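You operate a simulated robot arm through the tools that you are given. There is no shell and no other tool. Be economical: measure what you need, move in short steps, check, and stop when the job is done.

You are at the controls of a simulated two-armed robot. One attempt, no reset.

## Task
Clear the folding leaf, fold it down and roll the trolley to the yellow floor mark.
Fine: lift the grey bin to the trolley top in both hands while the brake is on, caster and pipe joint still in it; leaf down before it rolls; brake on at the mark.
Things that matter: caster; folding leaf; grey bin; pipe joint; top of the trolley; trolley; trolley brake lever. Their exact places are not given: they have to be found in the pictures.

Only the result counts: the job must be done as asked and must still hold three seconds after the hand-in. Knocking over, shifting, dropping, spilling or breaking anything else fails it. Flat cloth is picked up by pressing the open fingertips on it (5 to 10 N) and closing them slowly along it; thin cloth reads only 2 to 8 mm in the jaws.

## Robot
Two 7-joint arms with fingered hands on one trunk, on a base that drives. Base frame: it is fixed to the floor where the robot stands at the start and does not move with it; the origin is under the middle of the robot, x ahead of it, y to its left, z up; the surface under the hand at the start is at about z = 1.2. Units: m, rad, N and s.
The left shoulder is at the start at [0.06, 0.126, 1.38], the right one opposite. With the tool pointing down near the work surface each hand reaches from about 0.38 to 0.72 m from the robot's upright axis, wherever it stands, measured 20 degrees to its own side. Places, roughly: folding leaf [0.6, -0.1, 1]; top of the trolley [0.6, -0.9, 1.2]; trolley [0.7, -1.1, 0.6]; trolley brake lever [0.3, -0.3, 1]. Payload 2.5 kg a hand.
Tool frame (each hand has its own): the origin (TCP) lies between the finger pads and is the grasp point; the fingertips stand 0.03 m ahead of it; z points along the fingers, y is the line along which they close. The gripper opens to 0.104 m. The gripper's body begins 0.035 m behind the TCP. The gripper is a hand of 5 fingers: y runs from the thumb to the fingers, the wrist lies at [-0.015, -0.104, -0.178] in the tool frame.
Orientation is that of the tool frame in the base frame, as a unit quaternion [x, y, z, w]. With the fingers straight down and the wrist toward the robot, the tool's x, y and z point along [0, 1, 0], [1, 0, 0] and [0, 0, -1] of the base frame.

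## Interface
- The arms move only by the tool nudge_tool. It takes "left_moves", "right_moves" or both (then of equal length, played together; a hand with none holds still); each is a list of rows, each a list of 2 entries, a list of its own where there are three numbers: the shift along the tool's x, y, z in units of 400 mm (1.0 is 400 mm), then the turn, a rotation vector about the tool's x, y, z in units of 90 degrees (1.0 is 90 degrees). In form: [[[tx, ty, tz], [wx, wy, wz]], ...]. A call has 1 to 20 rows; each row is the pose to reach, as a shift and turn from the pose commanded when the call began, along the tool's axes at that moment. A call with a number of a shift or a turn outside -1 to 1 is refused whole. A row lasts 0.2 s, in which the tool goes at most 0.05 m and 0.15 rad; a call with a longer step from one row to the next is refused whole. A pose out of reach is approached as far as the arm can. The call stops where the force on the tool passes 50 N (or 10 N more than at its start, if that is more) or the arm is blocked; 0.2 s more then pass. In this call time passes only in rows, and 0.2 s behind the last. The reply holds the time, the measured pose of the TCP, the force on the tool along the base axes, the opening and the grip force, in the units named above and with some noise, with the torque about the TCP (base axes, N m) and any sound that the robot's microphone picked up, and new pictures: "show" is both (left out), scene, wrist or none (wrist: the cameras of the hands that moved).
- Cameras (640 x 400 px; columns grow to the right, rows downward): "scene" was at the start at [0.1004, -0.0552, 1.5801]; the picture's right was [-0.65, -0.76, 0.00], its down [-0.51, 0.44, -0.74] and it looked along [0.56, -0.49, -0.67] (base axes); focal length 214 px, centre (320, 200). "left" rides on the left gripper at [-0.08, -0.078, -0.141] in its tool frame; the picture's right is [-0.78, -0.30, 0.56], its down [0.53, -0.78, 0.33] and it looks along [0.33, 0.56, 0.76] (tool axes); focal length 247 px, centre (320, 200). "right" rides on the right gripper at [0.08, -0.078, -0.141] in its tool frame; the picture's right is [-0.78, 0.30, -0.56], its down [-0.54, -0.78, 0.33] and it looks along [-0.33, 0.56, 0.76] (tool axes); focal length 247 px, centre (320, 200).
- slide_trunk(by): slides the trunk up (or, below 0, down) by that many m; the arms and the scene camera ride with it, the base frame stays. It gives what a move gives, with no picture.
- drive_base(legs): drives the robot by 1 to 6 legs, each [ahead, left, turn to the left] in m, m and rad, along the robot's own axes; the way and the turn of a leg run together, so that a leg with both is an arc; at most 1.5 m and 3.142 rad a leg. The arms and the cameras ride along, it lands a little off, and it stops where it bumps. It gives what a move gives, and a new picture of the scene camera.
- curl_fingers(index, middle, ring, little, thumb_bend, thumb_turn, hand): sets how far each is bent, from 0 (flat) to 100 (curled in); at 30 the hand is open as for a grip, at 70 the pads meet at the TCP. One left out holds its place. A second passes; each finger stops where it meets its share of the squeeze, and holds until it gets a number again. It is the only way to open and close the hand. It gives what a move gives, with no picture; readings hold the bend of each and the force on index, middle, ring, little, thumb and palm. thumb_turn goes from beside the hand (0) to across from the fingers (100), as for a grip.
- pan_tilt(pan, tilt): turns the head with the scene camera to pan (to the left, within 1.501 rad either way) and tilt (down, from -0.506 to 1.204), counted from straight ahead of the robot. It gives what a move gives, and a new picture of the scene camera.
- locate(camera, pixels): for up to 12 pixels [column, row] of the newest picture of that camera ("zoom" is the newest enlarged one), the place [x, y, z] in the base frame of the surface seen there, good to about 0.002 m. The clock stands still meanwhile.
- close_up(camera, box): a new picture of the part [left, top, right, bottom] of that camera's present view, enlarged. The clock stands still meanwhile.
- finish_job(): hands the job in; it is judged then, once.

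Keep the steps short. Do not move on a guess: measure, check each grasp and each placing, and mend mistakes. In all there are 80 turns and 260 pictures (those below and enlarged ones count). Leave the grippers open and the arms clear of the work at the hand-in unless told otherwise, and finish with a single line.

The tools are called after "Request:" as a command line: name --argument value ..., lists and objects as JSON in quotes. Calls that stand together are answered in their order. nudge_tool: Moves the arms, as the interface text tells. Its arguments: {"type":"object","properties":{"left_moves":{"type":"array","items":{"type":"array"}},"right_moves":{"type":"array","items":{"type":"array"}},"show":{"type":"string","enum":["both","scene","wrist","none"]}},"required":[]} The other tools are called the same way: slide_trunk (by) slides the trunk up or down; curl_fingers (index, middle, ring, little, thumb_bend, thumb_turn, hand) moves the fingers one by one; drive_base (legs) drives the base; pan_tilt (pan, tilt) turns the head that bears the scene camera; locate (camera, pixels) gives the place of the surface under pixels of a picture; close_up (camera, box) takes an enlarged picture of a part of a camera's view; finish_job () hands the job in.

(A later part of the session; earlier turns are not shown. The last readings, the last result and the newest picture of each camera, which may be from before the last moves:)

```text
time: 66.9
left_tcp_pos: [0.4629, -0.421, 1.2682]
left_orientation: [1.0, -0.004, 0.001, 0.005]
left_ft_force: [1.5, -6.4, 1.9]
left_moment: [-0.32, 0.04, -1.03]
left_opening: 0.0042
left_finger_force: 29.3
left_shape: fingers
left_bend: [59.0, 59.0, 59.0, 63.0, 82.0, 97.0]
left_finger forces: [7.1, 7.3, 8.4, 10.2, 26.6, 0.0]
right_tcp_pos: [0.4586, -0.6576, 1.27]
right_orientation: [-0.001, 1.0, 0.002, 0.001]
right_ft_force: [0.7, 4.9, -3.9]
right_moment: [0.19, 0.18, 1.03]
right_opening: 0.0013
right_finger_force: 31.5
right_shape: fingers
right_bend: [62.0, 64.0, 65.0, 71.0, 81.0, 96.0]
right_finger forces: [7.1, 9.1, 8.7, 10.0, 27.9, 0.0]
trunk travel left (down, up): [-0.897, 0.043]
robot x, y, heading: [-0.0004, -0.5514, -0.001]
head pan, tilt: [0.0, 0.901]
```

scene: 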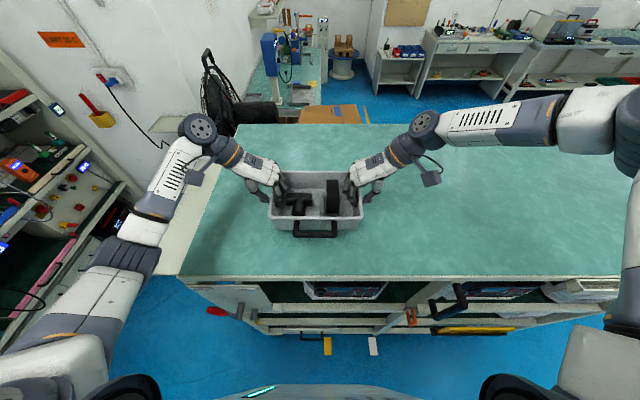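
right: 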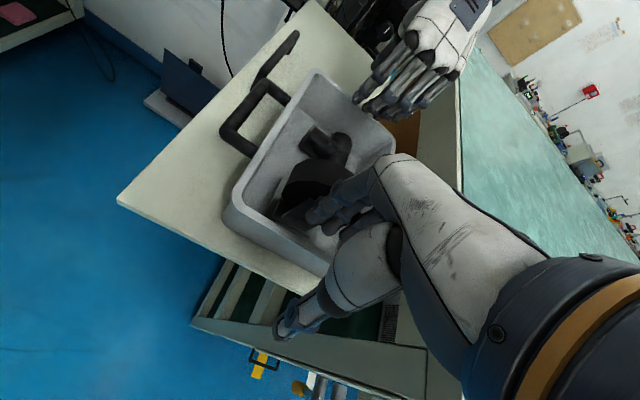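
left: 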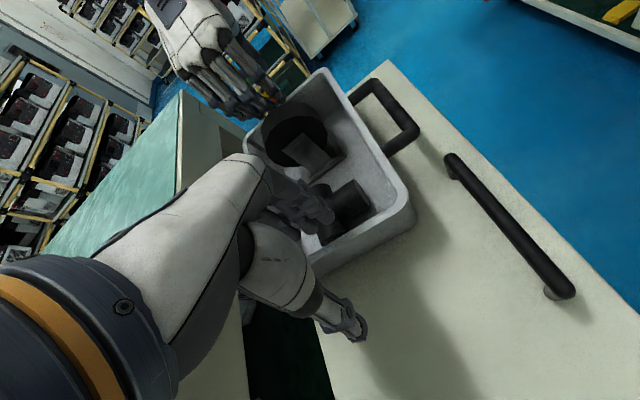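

Left touched down (+1.9 N). A few mm more for the right.

Request:
slide_trunk --by -0.003

Request:
close_up --camera "scene" --box '[200, 100, 420, 260]'

```text
time: 67.4
left_tcp_pos: [0.4628, -0.4213, 1.2671]
left_orientation: [1.0, -0.004, 0.002, 0.004]
left_ft_force: [3.6, -4.4, 12.7]
left_moment: [-0.45, 0.0, -0.94]
left_opening: 0.0039
left_finger_force: 31.9
left_shape: fingers
left_bend: [59.0, 59.0, 59.0, 63.0, 82.0, 97.0]
left_finger forces: [7.9, 8.0, 8.4, 10.0, 29.5, 0.0]
right_tcp_pos: [0.4592, -0.6583, 1.2686]
right_orientation: [0.0, 1.0, 0.002, 0.002]
right_ft_force: [0.1, 3.9, 6.2]
right_moment: [0.25, 0.19, 1.0]
right_opening: 0.0012
right_finger_force: 32.6
right_shape: fingers
right_bend: [62.0, 64.0, 65.0, 71.0, 81.0, 96.0]
right_finger forces: [7.6, 9.6, 8.7, 9.8, 30.1, 0.1]
trunk travel left (down, up): [-0.894, 0.046]
robot x, y, heading: [0.0013, -0.5528, 0.005]
head pan, tilt: [0.0, 0.901]
```

```text
2.50 times, centred on (310, 180) of scene
```

zoom: 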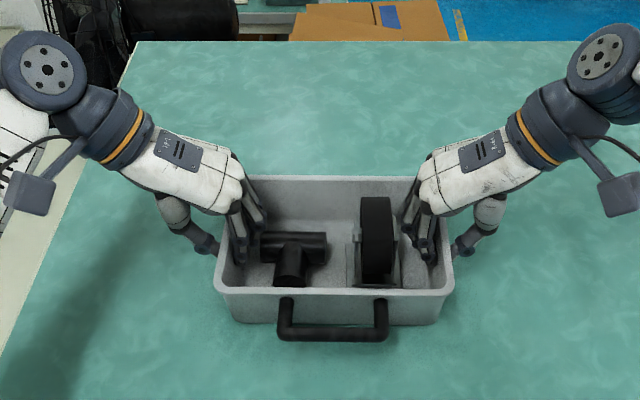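

Both sides supported (12.7 and 6.2 N up). Release: thumbs back, fingers to 54.

Request:
curl_fingers --hand "right" --index 56 --middle 56 --ring 56 --little 56 --thumb_bend 45

Request:
curl_fingers --hand "left" --index 54 --middle 54 --ring 54 --little 54 --thumb_bend 45

Request:
close_up --camera "scene" --box '[200, 100, 420, 260]'

```text
time: 68.4
left_tcp_pos: [0.4615, -0.4218, 1.2661]
left_orientation: [1.0, -0.003, 0.002, 0.004]
left_ft_force: [3.8, 2.1, 21.1]
left_moment: [-0.5, -0.06, -0.86]
left_opening: 0.0042
left_finger_force: 31.5
left_shape: fingers
left_bend: [59.0, 59.0, 60.0, 64.0, 83.0, 97.0]
left_finger forces: [8.2, 7.4, 7.0, 7.7, 31.7, 0.0]
right_tcp_pos: [0.458, -0.6583, 1.267]
right_orientation: [-0.001, 1.0, 0.002, 0.001]
right_ft_force: [-0.1, -1.2, 0.0]
right_moment: [0.02, 0.01, -0.05]
right_opening: 0.0503
right_finger_force: 0.4
right_shape: fingers
right_bend: [56.0, 57.0, 56.0, 56.0, 45.0, 97.0]
right_finger forces: [0.0, 0.9, 0.0, 0.1, 0.0, 0.0]
trunk travel left (down, up): [-0.894, 0.046]
robot x, y, heading: [-0.005, -0.5533, 0.004]
head pan, tilt: [0.0, 0.901]
```

```text
time: 69.4
left_tcp_pos: [0.4614, -0.4219, 1.2635]
left_orientation: [1.0, -0.004, -0.001, 0.004]
left_ft_force: [-0.1, -0.8, -0.1]
left_moment: [-0.04, 0.02, 0.03]
left_opening: 0.0527
left_finger_force: 0.0
left_shape: fingers
left_bend: [54.0, 54.0, 54.0, 54.0, 45.0, 97.0]
left_finger forces: [0.0, 0.0, 0.0, 0.1, 0.1, 0.0]
right_tcp_pos: [0.4601, -0.6573, 1.2666]
right_orientation: [-0.001, 1.0, 0.001, 0.001]
right_ft_force: [-0.2, 0.5, 0.0]
right_moment: [0.0, 0.0, -0.04]
right_opening: 0.0501
right_finger_force: 0.3
right_shape: fingers
right_bend: [56.0, 56.0, 56.0, 56.0, 45.0, 97.0]
right_finger forces: [0.0, 0.4, 0.0, 0.0, 0.0, 0.1]
trunk travel left (down, up): [-0.894, 0.046]
robot x, y, heading: [-0.0027, -0.5527, 0.003]
head pan, tilt: [0.0, 0.901]
```

```text
2.50 times, centred on (310, 180) of scene
```

zoom: 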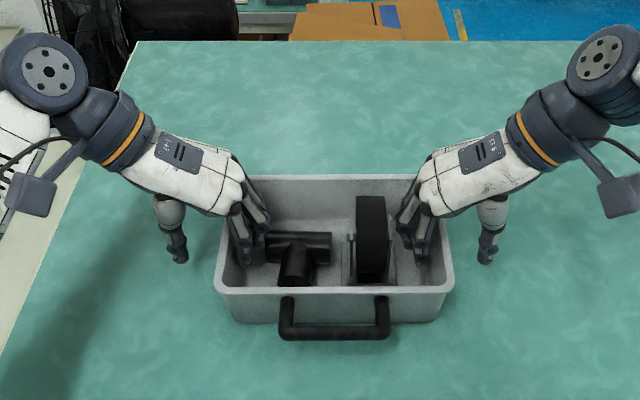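

Released and contents in place. Raise both hands 9 cm straight up.

Request:
nudge_tool --left_moves '[[[0, 0, -0.04], [0, 0, 0]], [[0, 0, -0.1], [0, 0, 0]], [[0, 0, -0.17], [0, 0, 0]], [[0, 0, -0.24], [0, 0, 0]]]' --right_moves '[[[0, 0, -0.04], [0, 0, 0]], [[0, 0, -0.1], [0, 0, 0]], [[0, 0, -0.17], [0, 0, 0]], [[0, 0, -0.24], [0, 0, 0]]]' --show "scene"

Request:
close_up --camera "scene" --box '[200, 100, 420, 260]'

```text
time: 70.4
left_tcp_pos: [0.4614, -0.4195, 1.3598]
left_orientation: [1.0, -0.002, -0.001, 0.004]
left_ft_force: [0.3, -0.3, 0.7]
left_moment: [0.0, 0.0, 0.02]
left_opening: 0.0527
left_finger_force: 0.1
left_shape: fingers
left_bend: [54.0, 54.0, 54.0, 54.0, 45.0, 97.0]
left_finger forces: [0.1, 0.0, 0.0, 0.1, 0.0, 0.0]
right_tcp_pos: [0.4586, -0.657, 1.3629]
right_orientation: [0.0, 1.0, 0.001, 0.0]
right_ft_force: [-0.8, 0.5, 0.0]
right_moment: [-0.01, -0.03, 0.01]
right_opening: 0.0502
right_finger_force: 0.0
right_shape: fingers
right_bend: [56.0, 56.0, 56.0, 56.0, 45.0, 97.0]
right_finger forces: [0.0, 0.2, 0.0, 0.1, 0.0, 0.0]
trunk travel left (down, up): [-0.894, 0.046]
robot x, y, heading: [0.0009, -0.551, -0.001]
head pan, tilt: [0.0, 0.901]
```

scene: 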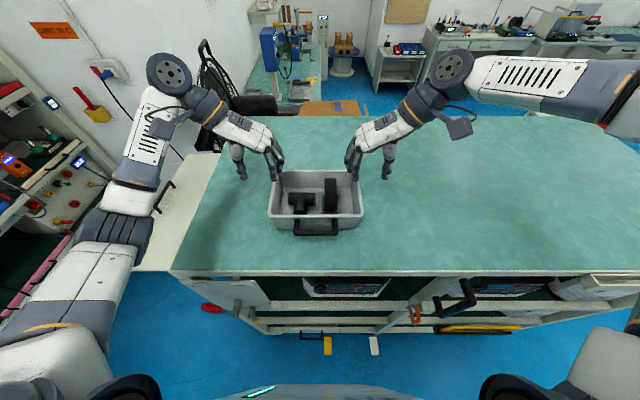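

```text
2.50 times, centred on (310, 180) of scene
```

zoom: 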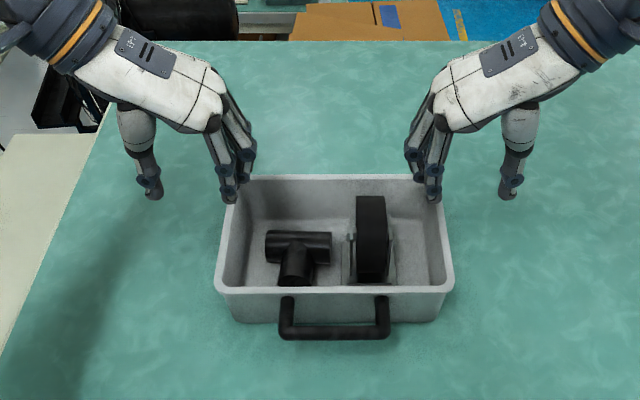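

Bin is on the top with both parts inside. Now go round to the leaf end the way I came.

Request:
drive_base --legs '[[-0.45, 0, 0], [0, 0.73, 0], [0, 0, -1.571], [-0.25, 0, 0], [0, 0.6, 0]]'

Request:
pan_tilt --pan 0.4 --tilt 0.6

```text
time: 84.9
left_tcp_pos: [0.2794, -0.0305, 1.36]
left_orientation: [0.707, -0.707, -0.002, 0.004]
left_ft_force: [-0.1, -0.1, 0.6]
left_moment: [0.02, 0.0, -0.02]
left_opening: 0.053
left_finger_force: 0.3
left_shape: fingers
left_bend: [54.0, 54.0, 54.0, 54.0, 45.0, 97.0]
left_finger forces: [0.0, 0.0, 0.0, 0.0, 0.0, 0.0]
right_tcp_pos: [0.0419, -0.0292, 1.3624]
right_orientation: [0.704, 0.71, 0.001, 0.002]
right_ft_force: [0.1, -0.5, -0.6]
right_moment: [0.03, 0.01, 0.02]
right_opening: 0.0501
right_finger_force: 0.1
right_shape: fingers
right_bend: [56.0, 56.0, 56.0, 56.0, 45.0, 97.0]
right_finger forces: [0.1, 0.1, 0.1, 0.1, 0.1, 0.0]
trunk travel left (down, up): [-0.894, 0.046]
robot x, y, heading: [0.1454, 0.4296, -1.566]
head pan, tilt: [0.0, 0.901]
```

scene: 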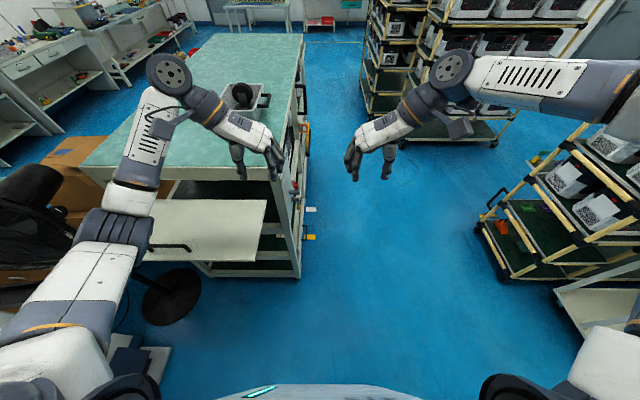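

```text
time: 85.8
left_tcp_pos: [0.2795, -0.0316, 1.3607]
left_orientation: [-0.707, 0.707, 0.003, -0.003]
left_ft_force: [-0.5, -0.3, -0.3]
left_moment: [-0.01, 0.0, 0.02]
left_opening: 0.0528
left_finger_force: 0.1
left_shape: fingers
left_bend: [54.0, 54.0, 54.0, 54.0, 45.0, 97.0]
left_finger forces: [0.1, 0.0, 0.0, 0.1, 0.1, 0.0]
right_tcp_pos: [0.0408, -0.0299, 1.3625]
right_orientation: [0.704, 0.71, 0.001, 0.001]
right_ft_force: [-0.6, -0.1, -1.2]
right_moment: [0.01, 0.02, 0.04]
right_opening: 0.0502
right_finger_force: 0.1
right_shape: fingers
right_bend: [56.0, 56.0, 56.0, 56.0, 45.0, 97.0]
right_finger forces: [0.0, 0.0, 0.0, 0.1, 0.0, 0.1]
trunk travel left (down, up): [-0.894, 0.046]
robot x, y, heading: [0.1455, 0.4261, -1.561]
head pan, tilt: [0.4, 0.6]
```

scene: 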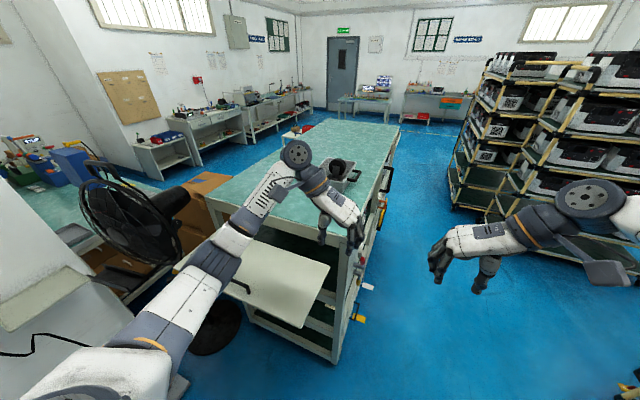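

Strafe left 0.305, then set the left hand back to its default yaw above the leaf handle and tuck the right hand away.

Request:
drive_base --legs '[[0, 0.305, -0.008]]'

Request:
nudge_tool --left_moves '[[[-0.01, 0, 0], [0, 0, -0.083]], [[-0.021, -0.005, 0], [0, 0, -0.167]], [[-0.031, -0.007, 0], [0, 0, -0.25]], [[-0.042, -0.009, 0], [0, 0, -0.333]], [[-0.052, -0.012, 0], [0, 0, -0.417]], [[-0.062, -0.014, 0], [0, 0, -0.5]], [[-0.073, -0.016, 0], [0, 0, -0.583]], [[-0.083, -0.019, 0.02], [0, 0, -0.667]], [[-0.094, -0.021, 0.05], [0, 0, -0.75]], [[-0.104, -0.023, 0.08], [0, 0, -0.833]], [[-0.114, -0.026, 0.11], [0, 0, -0.917]], [[-0.125, -0.028, 0.15], [0, 0, -1.0]]]' --right_moves '[[[0.042, -0.066, -0.01], [0, 0, 0.083]], [[0.083, -0.132, -0.02], [0, 0, 0.167]], [[0.125, -0.198, -0.03], [0, 0, 0.25]], [[0.167, -0.263, -0.04], [0, 0, 0.333]], [[0.208, -0.329, -0.05], [0, 0, 0.417]], [[0.25, -0.395, -0.06], [0, 0, 0.5]], [[0.292, -0.461, -0.07], [0, 0, 0.583]], [[0.333, -0.527, -0.08], [0, 0, 0.667]], [[0.375, -0.593, -0.09], [0, 0, 0.75]], [[0.417, -0.658, -0.1], [0, 0, 0.833]], [[0.458, -0.724, -0.11], [0, 0, 0.917]], [[0.5, -0.79, -0.12], [0, 0, 1.0]]]' --show "wrist"

Request:
pan_tilt --pan 0.2 --tilt 1.0

```text
time: 87.9
left_tcp_pos: [0.5869, -0.0289, 1.3603]
left_orientation: [-0.707, 0.707, 0.003, -0.002]
left_ft_force: [0.1, -0.1, 0.3]
left_moment: [0.01, 0.02, 0.03]
left_opening: 0.0529
left_finger_force: 0.0
left_shape: fingers
left_bend: [54.0, 54.0, 54.0, 54.0, 45.0, 97.0]
left_finger forces: [0.0, 0.0, 0.0, 0.0, 0.0, 0.0]
right_tcp_pos: [0.3479, -0.0271, 1.3629]
right_orientation: [0.705, 0.709, -0.001, 0.002]
right_ft_force: [0.6, 0.6, 0.1]
right_moment: [0.01, 0.01, 0.04]
right_opening: 0.0501
right_finger_force: 0.0
right_shape: fingers
right_bend: [56.0, 56.0, 56.0, 56.0, 45.0, 97.0]
right_finger forces: [0.0, 0.0, 0.1, 0.0, 0.0, 0.1]
trunk travel left (down, up): [-0.894, 0.046]
robot x, y, heading: [0.4563, 0.4317, -1.567]
head pan, tilt: [0.4, 0.6]
```

scene: 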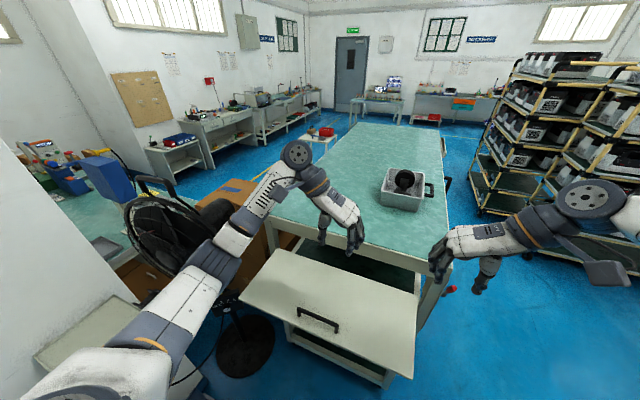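

```text
time: 90.5
left_tcp_pos: [0.5978, 0.0212, 1.2996]
left_orientation: [1.0, 0.0, -0.004, 0.001]
left_ft_force: [0.0, 0.2, 0.1]
left_moment: [0.01, 0.02, 0.01]
left_opening: 0.0526
left_finger_force: 0.1
left_shape: fingers
left_bend: [54.0, 54.0, 54.0, 54.0, 45.0, 97.0]
left_finger forces: [0.0, 0.0, 0.1, 0.1, 0.1, 0.0]
right_tcp_pos: [0.0307, 0.1719, 1.4098]
right_orientation: [1.0, 0.002, 0.001, 0.001]
right_ft_force: [-0.3, 0.1, -0.2]
right_moment: [-0.01, 0.01, 0.05]
right_opening: 0.0506
right_finger_force: 0.1
right_shape: fingers
right_bend: [56.0, 56.0, 56.0, 56.0, 45.0, 97.0]
right_finger forces: [0.0, 0.0, 0.1, 0.0, 0.1, 0.0]
trunk travel left (down, up): [-0.894, 0.046]
robot x, y, heading: [0.454, 0.4349, -1.568]
head pan, tilt: [0.4, 0.6]
```

right: 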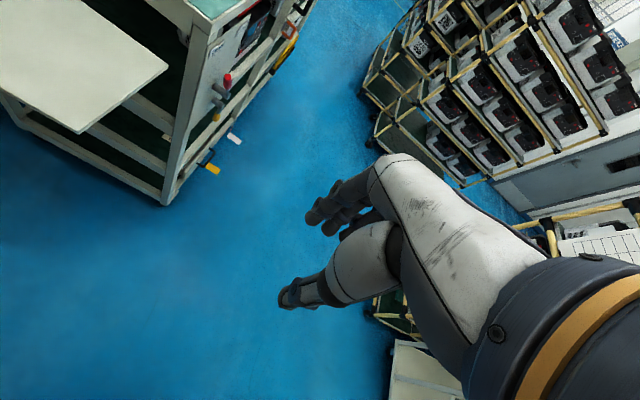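
left: 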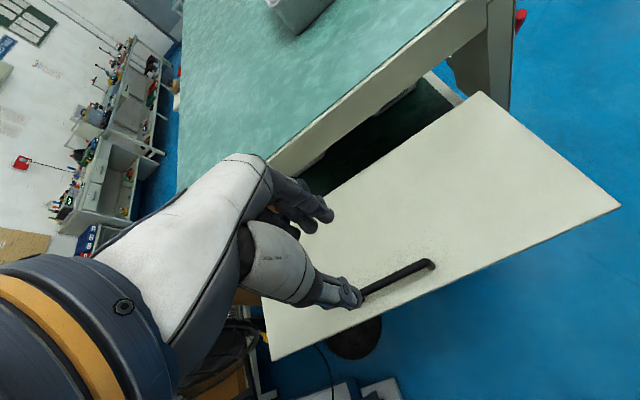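

```text
time: 91.3
left_tcp_pos: [0.5971, 0.019, 1.2984]
left_orientation: [1.0, -0.001, -0.004, 0.0]
left_ft_force: [0.6, -0.6, -0.7]
left_moment: [0.01, -0.03, 0.02]
left_opening: 0.0529
left_finger_force: 0.1
left_shape: fingers
left_bend: [54.0, 54.0, 54.0, 54.0, 45.0, 97.0]
left_finger forces: [0.1, 0.1, 0.1, 0.0, 0.1, 0.0]
right_tcp_pos: [0.0321, 0.1703, 1.409]
right_orientation: [1.0, 0.002, 0.002, 0.002]
right_ft_force: [-0.7, 0.9, -0.4]
right_moment: [0.0, -0.01, -0.02]
right_opening: 0.0504
right_finger_force: 0.0
right_shape: fingers
right_bend: [56.0, 56.0, 56.0, 56.0, 45.0, 97.0]
right_finger forces: [0.1, 0.0, 0.1, 0.1, 0.1, 0.0]
trunk travel left (down, up): [-0.894, 0.046]
robot x, y, heading: [0.4523, 0.4315, -1.568]
head pan, tilt: [0.201, 1.0]
```

scene: 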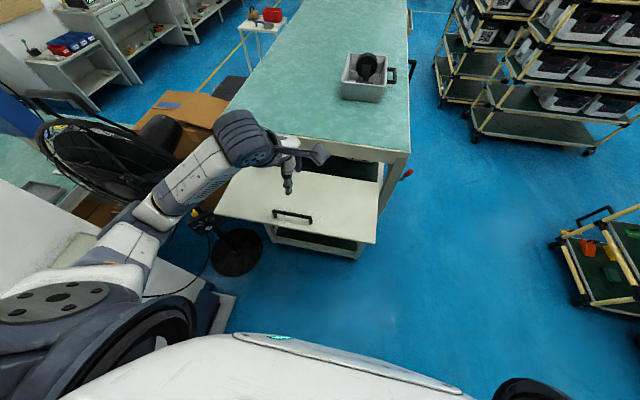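

Request:
close_up --camera "scene" --box '[200, 150, 400, 290]'

Request:
locate --camera "zoom" --pixels '[[240, 198], [290, 208], [338, 216], [242, 212], [335, 230], [290, 150], [272, 200], [60, 210], [560, 290], [590, 90]]'

Request:
curl_fingers --hand "left" --index 40 --middle 40 --ring 40 --little 40 --thumb_bend 35

```text
2.86 times, centred on (300, 220) of scene
```

zoom: 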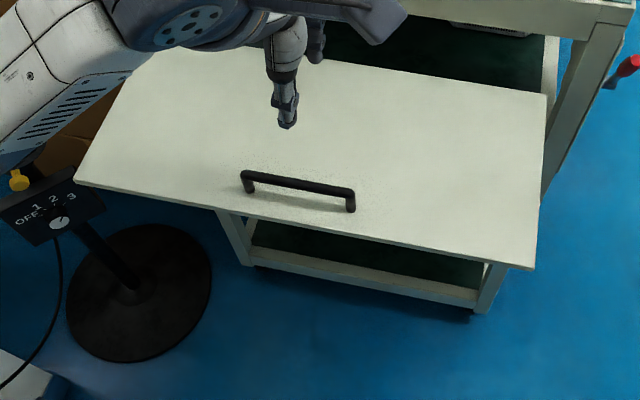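

```text
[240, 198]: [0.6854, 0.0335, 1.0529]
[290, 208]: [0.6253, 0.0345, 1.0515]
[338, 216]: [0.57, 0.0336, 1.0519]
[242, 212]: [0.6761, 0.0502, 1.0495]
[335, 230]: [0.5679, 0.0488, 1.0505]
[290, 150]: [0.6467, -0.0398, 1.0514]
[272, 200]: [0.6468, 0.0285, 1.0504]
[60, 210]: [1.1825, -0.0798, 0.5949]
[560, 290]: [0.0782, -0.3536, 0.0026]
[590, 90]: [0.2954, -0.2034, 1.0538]
```

```text
time: 92.3
left_tcp_pos: [0.5979, 0.0205, 1.2985]
left_orientation: [1.0, -0.002, -0.005, 0.001]
left_ft_force: [0.0, -0.5, -0.5]
left_moment: [0.0, 0.0, 0.03]
left_opening: 0.0841
left_finger_force: 0.1
left_shape: fingers
left_bend: [40.0, 40.0, 40.0, 40.0, 35.0, 97.0]
left_finger forces: [0.0, 0.0, 0.0, 0.1, 0.0, 0.0]
right_tcp_pos: [0.0324, 0.1699, 1.4099]
right_orientation: [1.0, 0.002, 0.002, 0.001]
right_ft_force: [-0.6, -0.3, 0.1]
right_moment: [-0.03, 0.02, -0.02]
right_opening: 0.0504
right_finger_force: 0.1
right_shape: fingers
right_bend: [56.0, 56.0, 56.0, 56.0, 45.0, 97.0]
right_finger forces: [0.1, 0.1, 0.0, 0.0, 0.1, 0.1]
trunk travel left (down, up): [-0.894, 0.046]
robot x, y, heading: [0.4509, 0.4324, -1.569]
head pan, tilt: [0.201, 1.0]
```

Request:
locate --camera "scene" --pixels '[[275, 211], [282, 212], [293, 214], [303, 217], [309, 218], [284, 214], [310, 223]]'

Request:
slide_trunk --by -0.12

Request:
close_up --camera "left" --box '[220, 160, 480, 400]'

```text
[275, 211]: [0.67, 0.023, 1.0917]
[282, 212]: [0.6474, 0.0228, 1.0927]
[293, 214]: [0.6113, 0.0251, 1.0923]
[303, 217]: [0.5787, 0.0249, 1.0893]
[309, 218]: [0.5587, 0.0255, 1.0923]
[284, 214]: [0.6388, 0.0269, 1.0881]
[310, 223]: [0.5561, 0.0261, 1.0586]
```

```text
time: 93.8
left_tcp_pos: [0.5968, 0.0199, 1.1796]
left_orientation: [1.0, -0.002, -0.004, 0.0]
left_ft_force: [0.5, 1.2, 0.0]
left_moment: [0.0, 0.0, -0.01]
left_opening: 0.0839
left_finger_force: 0.1
left_shape: fingers
left_bend: [40.0, 40.0, 40.0, 40.0, 35.0, 97.0]
left_finger forces: [0.0, 0.1, 0.0, 0.0, 0.0, 0.0]
right_tcp_pos: [0.032, 0.1698, 1.2898]
right_orientation: [1.0, 0.003, 0.001, 0.001]
right_ft_force: [-0.9, -0.7, 0.4]
right_moment: [-0.03, -0.02, -0.01]
right_opening: 0.0501
right_finger_force: 0.2
right_shape: fingers
right_bend: [56.0, 56.0, 56.0, 56.0, 45.0, 97.0]
right_finger forces: [0.1, 0.0, 0.0, 0.0, 0.1, 0.0]
trunk travel left (down, up): [-0.774, 0.166]
robot x, y, heading: [0.4523, 0.4308, -1.568]
head pan, tilt: [0.201, 1.0]
```

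```text
1.67 times, centred on (350, 280) of left
```

zoom: 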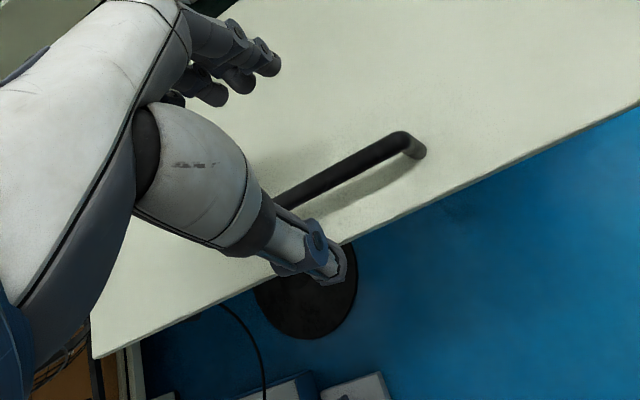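

Bar centre (0.613, 0.021, 1.087) lies between thumb and fingers. Shift x +0.014 then trunk down 0.083.

Request:
nudge_tool --left_moves '[[[0.035, 0, 0], [0, 0, 0]]]' --show "none"

Request:
slide_trunk --by -0.083

Request:
curl_fingers --hand "left" --index 80 --middle 80 --ring 80 --little 80 --thumb_bend 80

Request:
close_up --camera "left" --box '[220, 160, 480, 400]'

```text
time: 94.2
left_tcp_pos: [0.6111, 0.0191, 1.1777]
left_orientation: [1.0, -0.002, -0.005, 0.0]
left_ft_force: [0.6, 0.3, 0.2]
left_moment: [-0.02, -0.01, 0.0]
left_opening: 0.084
left_finger_force: 0.1
left_shape: fingers
left_bend: [40.0, 40.0, 40.0, 40.0, 35.0, 97.0]
left_finger forces: [0.0, 0.0, 0.1, 0.0, 0.0, 0.0]
right_tcp_pos: [0.0319, 0.171, 1.2897]
right_orientation: [1.0, 0.003, 0.001, 0.001]
right_ft_force: [-0.1, 0.1, 0.3]
right_moment: [0.02, 0.03, -0.02]
right_opening: 0.0502
right_finger_force: 0.0
right_shape: fingers
right_bend: [56.0, 56.0, 56.0, 56.0, 45.0, 97.0]
right_finger forces: [0.1, 0.0, 0.0, 0.1, 0.0, 0.0]
trunk travel left (down, up): [-0.774, 0.166]
robot x, y, heading: [0.4536, 0.4304, -1.562]
head pan, tilt: [0.201, 1.0]
```

```text
time: 95.4
left_tcp_pos: [0.6125, 0.0188, 1.0966]
left_orientation: [1.0, -0.001, -0.003, 0.001]
left_ft_force: [-0.1, 0.1, 0.2]
left_moment: [-0.01, -0.01, 0.0]
left_opening: 0.084
left_finger_force: 0.1
left_shape: fingers
left_bend: [40.0, 40.0, 40.0, 40.0, 35.0, 97.0]
left_finger forces: [0.1, 0.0, 0.0, 0.0, 0.0, 0.1]
right_tcp_pos: [0.0328, 0.1694, 1.2078]
right_orientation: [1.0, 0.002, 0.002, 0.001]
right_ft_force: [0.6, -0.5, 0.4]
right_moment: [-0.01, 0.04, -0.01]
right_opening: 0.0501
right_finger_force: 0.1
right_shape: fingers
right_bend: [56.0, 56.0, 56.0, 56.0, 45.0, 97.0]
right_finger forces: [0.0, 0.0, 0.0, 0.0, 0.1, 0.0]
trunk travel left (down, up): [-0.691, 0.249]
robot x, y, heading: [0.4536, 0.432, -1.567]
head pan, tilt: [0.201, 1.0]
```

```text
time: 96.4
left_tcp_pos: [0.6119, 0.0174, 1.0936]
left_orientation: [1.0, -0.002, -0.004, -0.004]
left_ft_force: [0.7, -15.5, -22.4]
left_moment: [-0.18, 0.17, -0.84]
left_opening: 0.0
left_finger_force: 27.7
left_shape: fingers
left_bend: [76.0, 74.0, 73.0, 74.0, 71.0, 97.0]
left_finger forces: [9.6, 9.5, 10.3, 13.0, 13.6, 0.0]
right_tcp_pos: [0.0317, 0.1663, 1.2058]
right_orientation: [1.0, 0.002, 0.002, -0.001]
right_ft_force: [0.7, -0.4, -0.3]
right_moment: [0.0, -0.03, 0.01]
right_opening: 0.0503
right_finger_force: 0.1
right_shape: fingers
right_bend: [56.0, 56.0, 56.0, 56.0, 45.0, 97.0]
right_finger forces: [0.0, 0.1, 0.1, 0.1, 0.1, 0.0]
trunk travel left (down, up): [-0.691, 0.249]
robot x, y, heading: [0.4519, 0.4306, -1.565]
head pan, tilt: [0.201, 1.0]
```

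```text
1.67 times, centred on (350, 280) of left
```

zoom: 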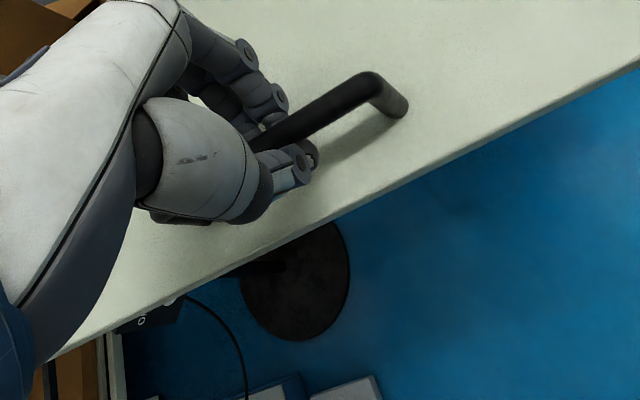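

Bar is held firmly. Test pull 2 cm down along the hinge arc with force watch.

Request:
nudge_tool --left_moves '[[[0, -0.001, 0.015], [0, 0, 0]], [[0, -0.003, 0.03], [0, 0, 0]], [[0, -0.006, 0.055], [-0.03, 0, 0]]]' --show "scene"

```text
time: 97.2
left_tcp_pos: [0.6119, 0.0189, 1.0735]
left_orientation: [1.0, -0.002, -0.005, 0.024]
left_ft_force: [3.3, -21.7, 0.2]
left_moment: [-0.16, -0.35, -0.9]
left_opening: 0.0
left_finger_force: 22.9
left_shape: fingers
left_bend: [77.0, 75.0, 74.0, 76.0, 72.0, 97.0]
left_finger forces: [0.1, 5.6, 6.9, 19.3, 13.9, 0.0]
right_tcp_pos: [0.0322, 0.1671, 1.206]
right_orientation: [1.0, 0.003, 0.002, -0.001]
right_ft_force: [0.4, -1.6, -0.4]
right_moment: [-0.02, 0.01, -0.01]
right_opening: 0.0502
right_finger_force: 0.0
right_shape: fingers
right_bend: [56.0, 56.0, 56.0, 56.0, 45.0, 97.0]
right_finger forces: [0.1, 0.0, 0.1, 0.0, 0.0, 0.0]
trunk travel left (down, up): [-0.691, 0.249]
robot x, y, heading: [0.4517, 0.4312, -1.57]
head pan, tilt: [0.201, 1.0]
```

scene: 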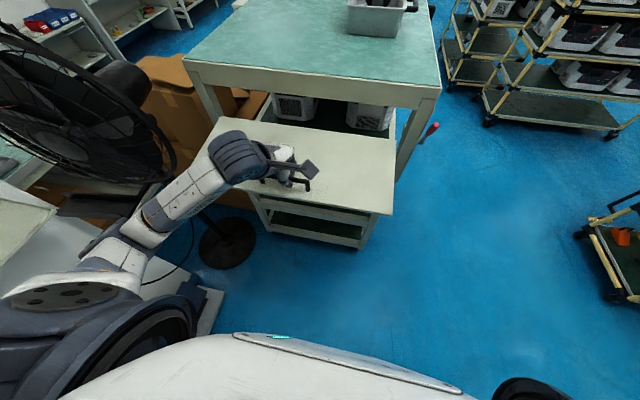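

Request:
locate --camera "scene" --pixels '[[385, 208], [300, 200], [215, 165], [392, 150], [260, 128], [305, 178], [310, 183]]'

Request:
close_up --camera "left" --box '[220, 160, 480, 400]'

```text
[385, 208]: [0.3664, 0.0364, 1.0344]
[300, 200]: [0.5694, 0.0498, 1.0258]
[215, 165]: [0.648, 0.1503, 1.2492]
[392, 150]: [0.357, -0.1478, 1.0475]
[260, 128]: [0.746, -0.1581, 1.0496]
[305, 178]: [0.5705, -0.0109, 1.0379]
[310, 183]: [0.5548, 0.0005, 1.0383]
```

```text
1.67 times, centred on (350, 280) of left
```

zoom: 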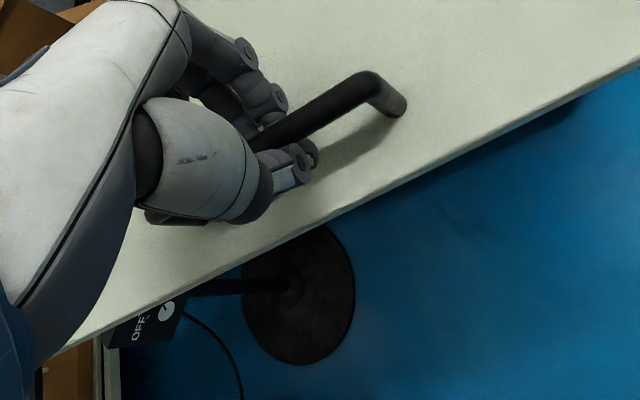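

The leaf does turn (edge z 1.026, edge dropped 25 mm). I continue along the arc, tilting the hand with it, in four steps.

Request:
nudge_tool --left_moves '[[[0, 0.003, 0.036], [-0.045, 0, 0]], [[0, -0.001, 0.072], [-0.089, 0, 0]], [[0, 0, 0.108], [-0.134, 0, 0]], [[0, 0.001, 0.144], [-0.178, 0, 0]], [[0, 0.006, 0.18], [-0.222, 0, 0]], [[0, 0.013, 0.215], [-0.267, 0, 0]], [[0, 0.023, 0.25], [-0.312, 0, 0]], [[0, 0.035, 0.284], [-0.357, 0, 0]]]' --show "scene"

```text
time: 99.0
left_tcp_pos: [0.6109, 0.0032, 0.9606]
left_orientation: [0.954, 0.001, -0.003, 0.3]
left_ft_force: [8.5, -9.3, 0.5]
left_moment: [-0.09, -0.56, -0.5]
left_opening: 0.0
left_finger_force: 20.7
left_shape: fingers
left_bend: [77.0, 75.0, 74.0, 76.0, 72.0, 97.0]
left_finger forces: [0.0, 5.1, 6.0, 14.2, 16.2, 0.0]
right_tcp_pos: [0.033, 0.169, 1.2069]
right_orientation: [1.0, 0.003, 0.002, 0.0]
right_ft_force: [0.8, -0.7, -0.4]
right_moment: [0.03, 0.01, -0.01]
right_opening: 0.0505
right_finger_force: 0.0
right_shape: fingers
right_bend: [56.0, 56.0, 56.0, 56.0, 45.0, 97.0]
right_finger forces: [0.0, 0.0, 0.1, 0.0, 0.0, 0.0]
trunk travel left (down, up): [-0.691, 0.249]
robot x, y, heading: [0.4554, 0.43, -1.568]
head pan, tilt: [0.201, 1.0]
```

scene: 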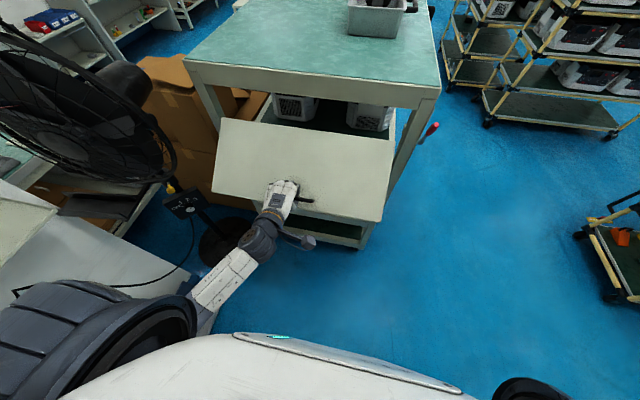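

Smooth so far; leaf ~38° down. Continue the arc for the remaining ~52°.

Request:
nudge_tool --left_moves '[[[0, -0.008, 0.0665], [-0.083, 0, 0]], [[0, -0.008, 0.133], [-0.166, 0, 0]], [[0, 0.001, 0.2], [-0.248, 0, 0]], [[0, 0.0195, 0.264], [-0.331, 0, 0]], [[0, 0.045, 0.326], [-0.414, 0, 0]]]' --show "scene"

```text
time: 99.7
left_tcp_pos: [0.6241, -0.0114, 0.9203]
left_orientation: [0.898, -0.066, 0.03, 0.435]
left_ft_force: [-14.5, -22.7, 11.0]
left_moment: [-0.05, -0.52, -0.55]
left_opening: 0.0
left_finger_force: 24.3
left_shape: fingers
left_bend: [79.0, 75.0, 73.0, 76.0, 74.0, 97.0]
left_finger forces: [0.1, 9.6, 9.4, 29.6, 0.0, 0.0]
right_tcp_pos: [0.0306, 0.1692, 1.207]
right_orientation: [1.0, 0.001, 0.002, 0.0]
right_ft_force: [0.8, 0.2, -0.2]
right_moment: [0.03, 0.0, -0.04]
right_opening: 0.0506
right_finger_force: 0.0
right_shape: fingers
right_bend: [56.0, 56.0, 56.0, 56.0, 45.0, 97.0]
right_finger forces: [0.0, 0.0, 0.0, 0.0, 0.0, 0.1]
trunk travel left (down, up): [-0.691, 0.249]
robot x, y, heading: [0.451, 0.4318, -1.569]
head pan, tilt: [0.201, 1.0]
stopped in row 3 (left hand): the force on the tool passed its limit at 70 N (the readings are from after the stop); the commanded pose is now the measured one
```

scene: 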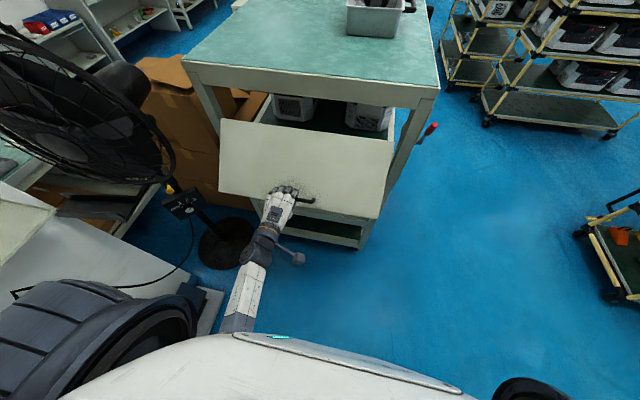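

Force limit reached; the hand twisted a bit. I'll release and check where the leaf stays.

Request:
curl_fingers --hand "left" --index 40 --middle 40 --ring 40 --little 40 --thumb_bend 30

Request:
close_up --camera "scene" --box '[200, 100, 420, 260]'

Request:
locate --camera "zoom" --pixels '[[440, 310], [120, 260], [480, 150], [150, 160], [350, 250], [360, 300], [245, 235], [200, 275], [300, 250], [310, 255]]'

Request:
close_up --camera "left" --box '[0, 0, 640, 400]'

```text
time: 100.7
left_tcp_pos: [0.6272, -0.0089, 0.9149]
left_orientation: [0.901, -0.061, 0.033, 0.428]
left_ft_force: [0.4, 0.3, -0.9]
left_moment: [-0.01, 0.03, 0.03]
left_opening: 0.09
left_finger_force: 0.1
left_shape: fingers
left_bend: [40.0, 40.0, 40.0, 40.0, 30.0, 97.0]
left_finger forces: [0.1, 0.0, 0.0, 0.1, 0.1, 0.1]
right_tcp_pos: [0.0313, 0.171, 1.2067]
right_orientation: [1.0, 0.002, 0.003, 0.001]
right_ft_force: [0.0, 0.1, 0.7]
right_moment: [-0.02, -0.01, -0.01]
right_opening: 0.0504
right_finger_force: 0.0
right_shape: fingers
right_bend: [56.0, 56.0, 56.0, 56.0, 45.0, 97.0]
right_finger forces: [0.0, 0.0, 0.0, 0.0, 0.1, 0.0]
trunk travel left (down, up): [-0.691, 0.249]
robot x, y, heading: [0.4526, 0.4311, -1.572]
head pan, tilt: [0.201, 1.0]
```

```text
2.50 times, centred on (310, 180) of scene
```

zoom: 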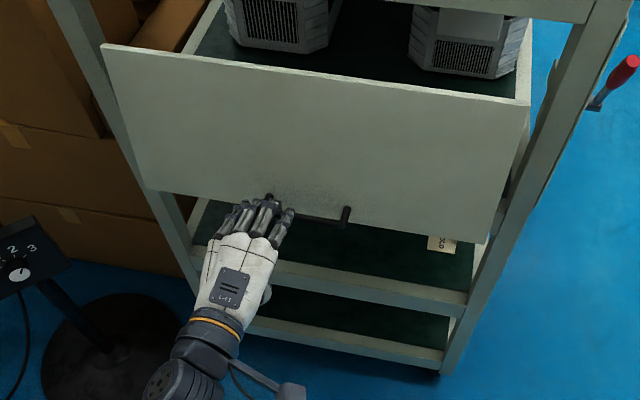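

```text
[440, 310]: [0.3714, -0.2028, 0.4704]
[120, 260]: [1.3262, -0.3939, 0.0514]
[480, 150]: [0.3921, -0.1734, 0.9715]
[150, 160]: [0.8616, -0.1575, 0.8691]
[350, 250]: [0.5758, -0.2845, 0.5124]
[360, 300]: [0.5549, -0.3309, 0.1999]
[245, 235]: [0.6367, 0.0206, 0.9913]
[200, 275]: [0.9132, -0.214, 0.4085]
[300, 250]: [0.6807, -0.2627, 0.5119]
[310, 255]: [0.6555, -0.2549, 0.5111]
```

```text
1.00 times, centred on (320, 200) of left (not enlarged: the box is as wide or as high as the picture)
```

zoom: 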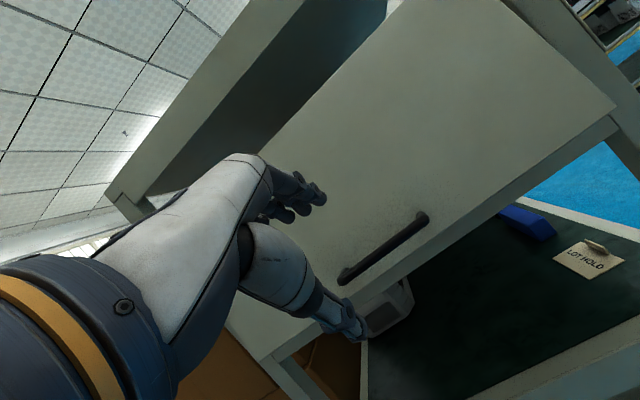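

The leaf swung nearly all the way down by itself. Measure its plane.

Request:
locate --camera "scene" --pixels '[[374, 142], [374, 160], [374, 180], [374, 190], [262, 126], [258, 150], [254, 168], [254, 174], [380, 140], [321, 185]]'

```text
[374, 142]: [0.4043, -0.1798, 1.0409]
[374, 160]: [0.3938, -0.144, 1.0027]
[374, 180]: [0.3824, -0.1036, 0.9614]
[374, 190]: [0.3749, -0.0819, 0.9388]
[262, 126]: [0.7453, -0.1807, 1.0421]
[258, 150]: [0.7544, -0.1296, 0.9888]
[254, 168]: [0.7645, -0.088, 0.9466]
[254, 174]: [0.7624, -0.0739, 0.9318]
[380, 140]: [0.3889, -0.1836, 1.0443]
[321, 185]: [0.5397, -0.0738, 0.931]
```

Request:
close_up --camera "scene" --box '[200, 100, 420, 260]'

Request:
locate --camera "zoom" --pixels '[[480, 100], [480, 150], [480, 200], [480, 225], [200, 80], [180, 130], [170, 180], [345, 212], [335, 222], [300, 217]]'

```text
2.50 times, centred on (310, 180) of scene
```

zoom: 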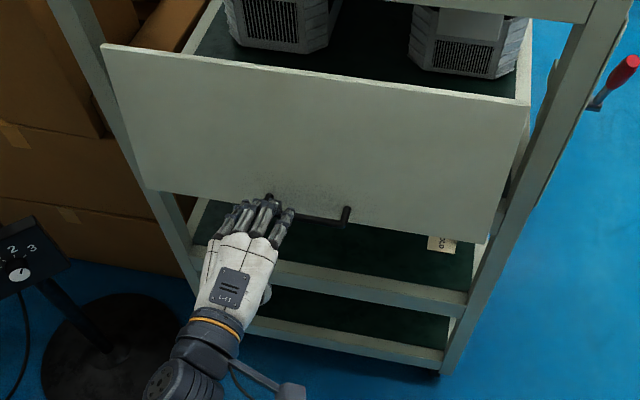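

```text
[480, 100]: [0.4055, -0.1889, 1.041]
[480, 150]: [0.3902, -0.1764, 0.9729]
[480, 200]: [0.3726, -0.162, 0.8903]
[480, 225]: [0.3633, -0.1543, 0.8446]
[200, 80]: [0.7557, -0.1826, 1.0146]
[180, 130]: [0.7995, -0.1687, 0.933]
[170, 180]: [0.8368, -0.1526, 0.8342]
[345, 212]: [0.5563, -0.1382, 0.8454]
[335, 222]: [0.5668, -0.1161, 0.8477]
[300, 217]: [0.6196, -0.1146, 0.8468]
```

Leaf is ~80° down (10° off vertical). I'll make a pinch fist and press the handle gently toward the trolley to see whether it closes further.

Request:
curl_fingers --hand "left" --index 75 --middle 75 --ring 75 --little 75 --thumb_bend 68

Request:
nudge_tool --left_moves '[[[0, 0.01, 0.09], [0, 0, 0]], [[0, 0.0185, 0.179], [0, 0, 0]], [[0, 0.035, 0.2], [0, 0, 0]], [[0, 0.05, 0.22], [0, 0, 0]]]' --show "scene"

Request:
close_up --camera "scene" --box '[200, 100, 420, 260]'

```text
time: 101.7
left_tcp_pos: [0.6274, -0.0088, 0.9145]
left_orientation: [0.901, -0.061, 0.033, 0.427]
left_ft_force: [0.6, 0.1, 0.4]
left_moment: [-0.01, -0.01, -0.01]
left_opening: 0.0
left_finger_force: 0.0
left_shape: fingers
left_bend: [75.0, 75.0, 75.0, 75.0, 66.0, 97.0]
left_finger forces: [0.1, 0.0, 0.0, 0.1, 0.0, 0.0]
right_tcp_pos: [0.0312, 0.1713, 1.2067]
right_orientation: [1.0, 0.001, 0.001, 0.002]
right_ft_force: [-0.3, -0.4, 0.0]
right_moment: [0.02, 0.02, 0.01]
right_opening: 0.0501
right_finger_force: 0.1
right_shape: fingers
right_bend: [56.0, 56.0, 56.0, 56.0, 45.0, 97.0]
right_finger forces: [0.1, 0.0, 0.0, 0.1, 0.0, 0.1]
trunk travel left (down, up): [-0.691, 0.249]
robot x, y, heading: [0.4511, 0.4299, -1.565]
head pan, tilt: [0.201, 1.0]
```

```text
time: 102.7
left_tcp_pos: [0.6243, -0.0875, 0.8732]
left_orientation: [0.901, -0.06, 0.031, 0.428]
left_ft_force: [0.1, -0.3, -0.6]
left_moment: [-0.04, 0.0, 0.01]
left_opening: 0.0
left_finger_force: 0.1
left_shape: fingers
left_bend: [75.0, 75.0, 75.0, 75.0, 66.0, 97.0]
left_finger forces: [0.1, 0.1, 0.0, 0.1, 0.0, 0.1]
right_tcp_pos: [0.0316, 0.1711, 1.2076]
right_orientation: [1.0, 0.002, 0.001, 0.001]
right_ft_force: [-0.6, 0.2, 0.3]
right_moment: [-0.01, -0.03, -0.03]
right_opening: 0.0503
right_finger_force: 0.0
right_shape: fingers
right_bend: [56.0, 56.0, 56.0, 56.0, 45.0, 97.0]
right_finger forces: [0.0, 0.1, 0.0, 0.0, 0.0, 0.0]
trunk travel left (down, up): [-0.691, 0.249]
robot x, y, heading: [0.4523, 0.4261, -1.567]
head pan, tilt: [0.201, 1.0]
```

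scene: 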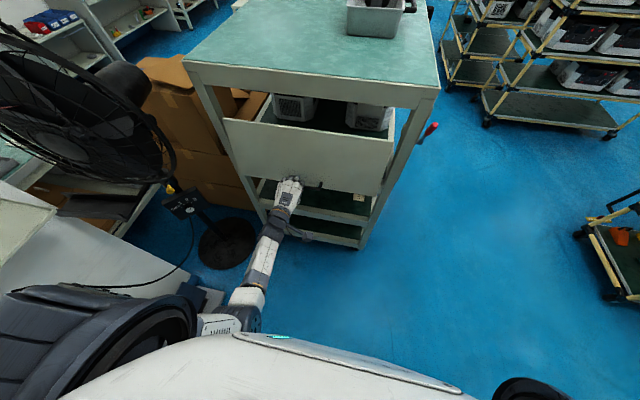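

```text
2.50 times, centred on (310, 180) of scene
```

zoom: 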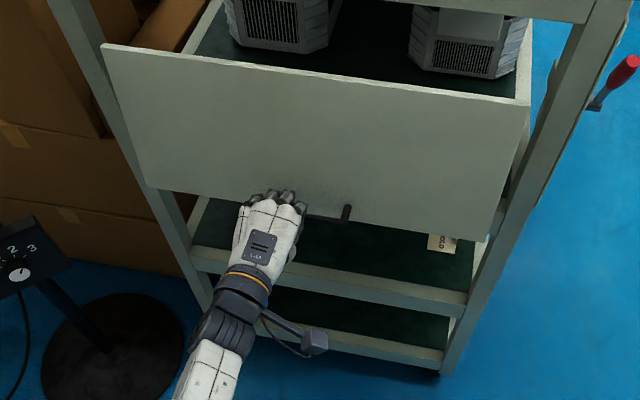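

Not yet in contact. Press on in 6 mm steps.

Request:
nudge_tool --left_moves '[[[0, 0.01, 0.013], [0, 0, 0]], [[0, 0.02, 0.026], [0, 0, 0]], [[0, 0.03, 0.039], [0, 0, 0]], [[0, 0.04, 0.052], [0, 0, 0]], [[0, 0.05, 0.065], [0, 0, 0]], [[0, 0.06, 0.078], [0, 0, 0]], [[0, 0.07, 0.091], [0, 0, 0]]]' --show "scene"

Request:
close_up --camera "scene" --box '[200, 100, 420, 260]'

Request:
locate --camera "zoom" --pixels '[[480, 100], [480, 150], [480, 200], [480, 222], [200, 80], [180, 130], [170, 175]]'

```text
time: 104.3
left_tcp_pos: [0.6214, -0.1337, 0.8716]
left_orientation: [0.902, -0.059, 0.032, 0.426]
left_ft_force: [0.1, -0.3, 0.1]
left_moment: [0.02, -0.03, -0.02]
left_opening: 0.0
left_finger_force: 0.1
left_shape: fingers
left_bend: [75.0, 75.0, 75.0, 75.0, 67.0, 97.0]
left_finger forces: [0.0, 0.0, 0.1, 0.1, 0.1, 0.0]
right_tcp_pos: [0.0296, 0.1708, 1.2069]
right_orientation: [1.0, 0.001, 0.002, 0.001]
right_ft_force: [0.4, 0.6, -0.3]
right_moment: [0.0, -0.02, 0.01]
right_opening: 0.0504
right_finger_force: 0.0
right_shape: fingers
right_bend: [56.0, 56.0, 56.0, 56.0, 45.0, 97.0]
right_finger forces: [0.0, 0.0, 0.1, 0.1, 0.0, 0.1]
trunk travel left (down, up): [-0.691, 0.249]
robot x, y, heading: [0.4528, 0.4315, -1.566]
head pan, tilt: [0.201, 1.0]
```

scene: 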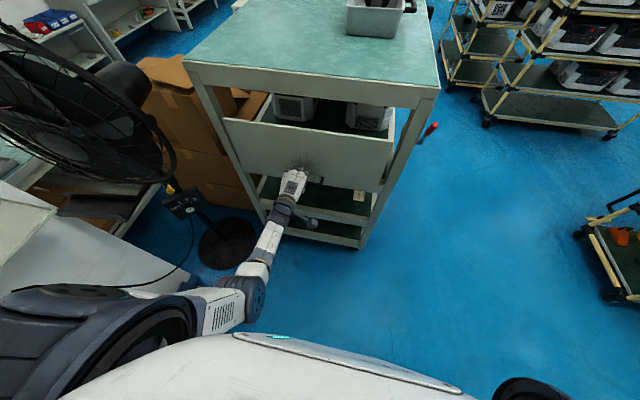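

```text
2.50 times, centred on (310, 180) of scene
```

zoom: 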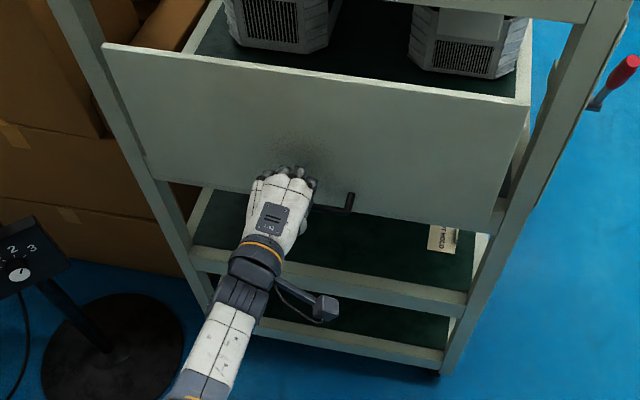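

```text
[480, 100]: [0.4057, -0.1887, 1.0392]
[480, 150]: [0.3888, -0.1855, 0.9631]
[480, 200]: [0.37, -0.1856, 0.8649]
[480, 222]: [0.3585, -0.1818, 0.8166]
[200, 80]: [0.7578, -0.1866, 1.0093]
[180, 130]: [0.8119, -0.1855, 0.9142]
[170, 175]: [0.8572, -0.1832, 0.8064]
```

Leaf is now vertical (y≈−0.185 throughout). Withdraw the hand and verify it stays.

Request:
nudge_tool --left_moves '[[[0, -0.05, -0.06], [0, 0, 0]], [[0, -0.1, -0.12], [0, 0, 0]], [[0, -0.15, -0.18], [0, 0, 0]], [[0, -0.2, -0.24], [0, 0, 0]]]' --show "none"

Request:
close_up --camera "scene" --box '[200, 100, 420, 260]'

Request:
locate --camera "zoom" --pixels '[[480, 100], [480, 150], [480, 200], [480, 222], [200, 80], [180, 130], [170, 175]]'

```text
time: 105.3
left_tcp_pos: [0.6302, -0.0086, 0.8722]
left_orientation: [0.902, -0.059, 0.031, 0.427]
left_ft_force: [0.4, -0.3, -0.3]
left_moment: [0.01, -0.02, 0.0]
left_opening: 0.0002
left_finger_force: 0.0
left_shape: fingers
left_bend: [75.0, 75.0, 75.0, 75.0, 67.0, 97.0]
left_finger forces: [0.1, 0.0, 0.1, 0.1, 0.0, 0.0]
right_tcp_pos: [0.0319, 0.1707, 1.2074]
right_orientation: [1.0, 0.001, 0.002, 0.0]
right_ft_force: [-0.2, -0.3, -0.4]
right_moment: [0.0, 0.01, 0.03]
right_opening: 0.0502
right_finger_force: 0.1
right_shape: fingers
right_bend: [56.0, 56.0, 56.0, 56.0, 45.0, 97.0]
right_finger forces: [0.1, 0.1, 0.1, 0.1, 0.1, 0.0]
trunk travel left (down, up): [-0.691, 0.249]
robot x, y, heading: [0.4503, 0.4292, -1.567]
head pan, tilt: [0.201, 1.0]
```

```text
2.50 times, centred on (310, 180) of scene
```

zoom: 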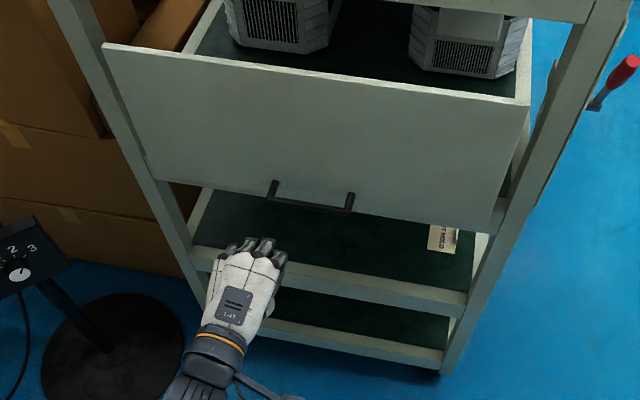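

```text
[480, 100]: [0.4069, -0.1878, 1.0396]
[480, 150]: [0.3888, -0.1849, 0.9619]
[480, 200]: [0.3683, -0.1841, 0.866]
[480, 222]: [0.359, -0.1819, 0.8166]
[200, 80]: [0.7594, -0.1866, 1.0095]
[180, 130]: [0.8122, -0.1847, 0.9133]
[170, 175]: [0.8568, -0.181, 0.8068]
```

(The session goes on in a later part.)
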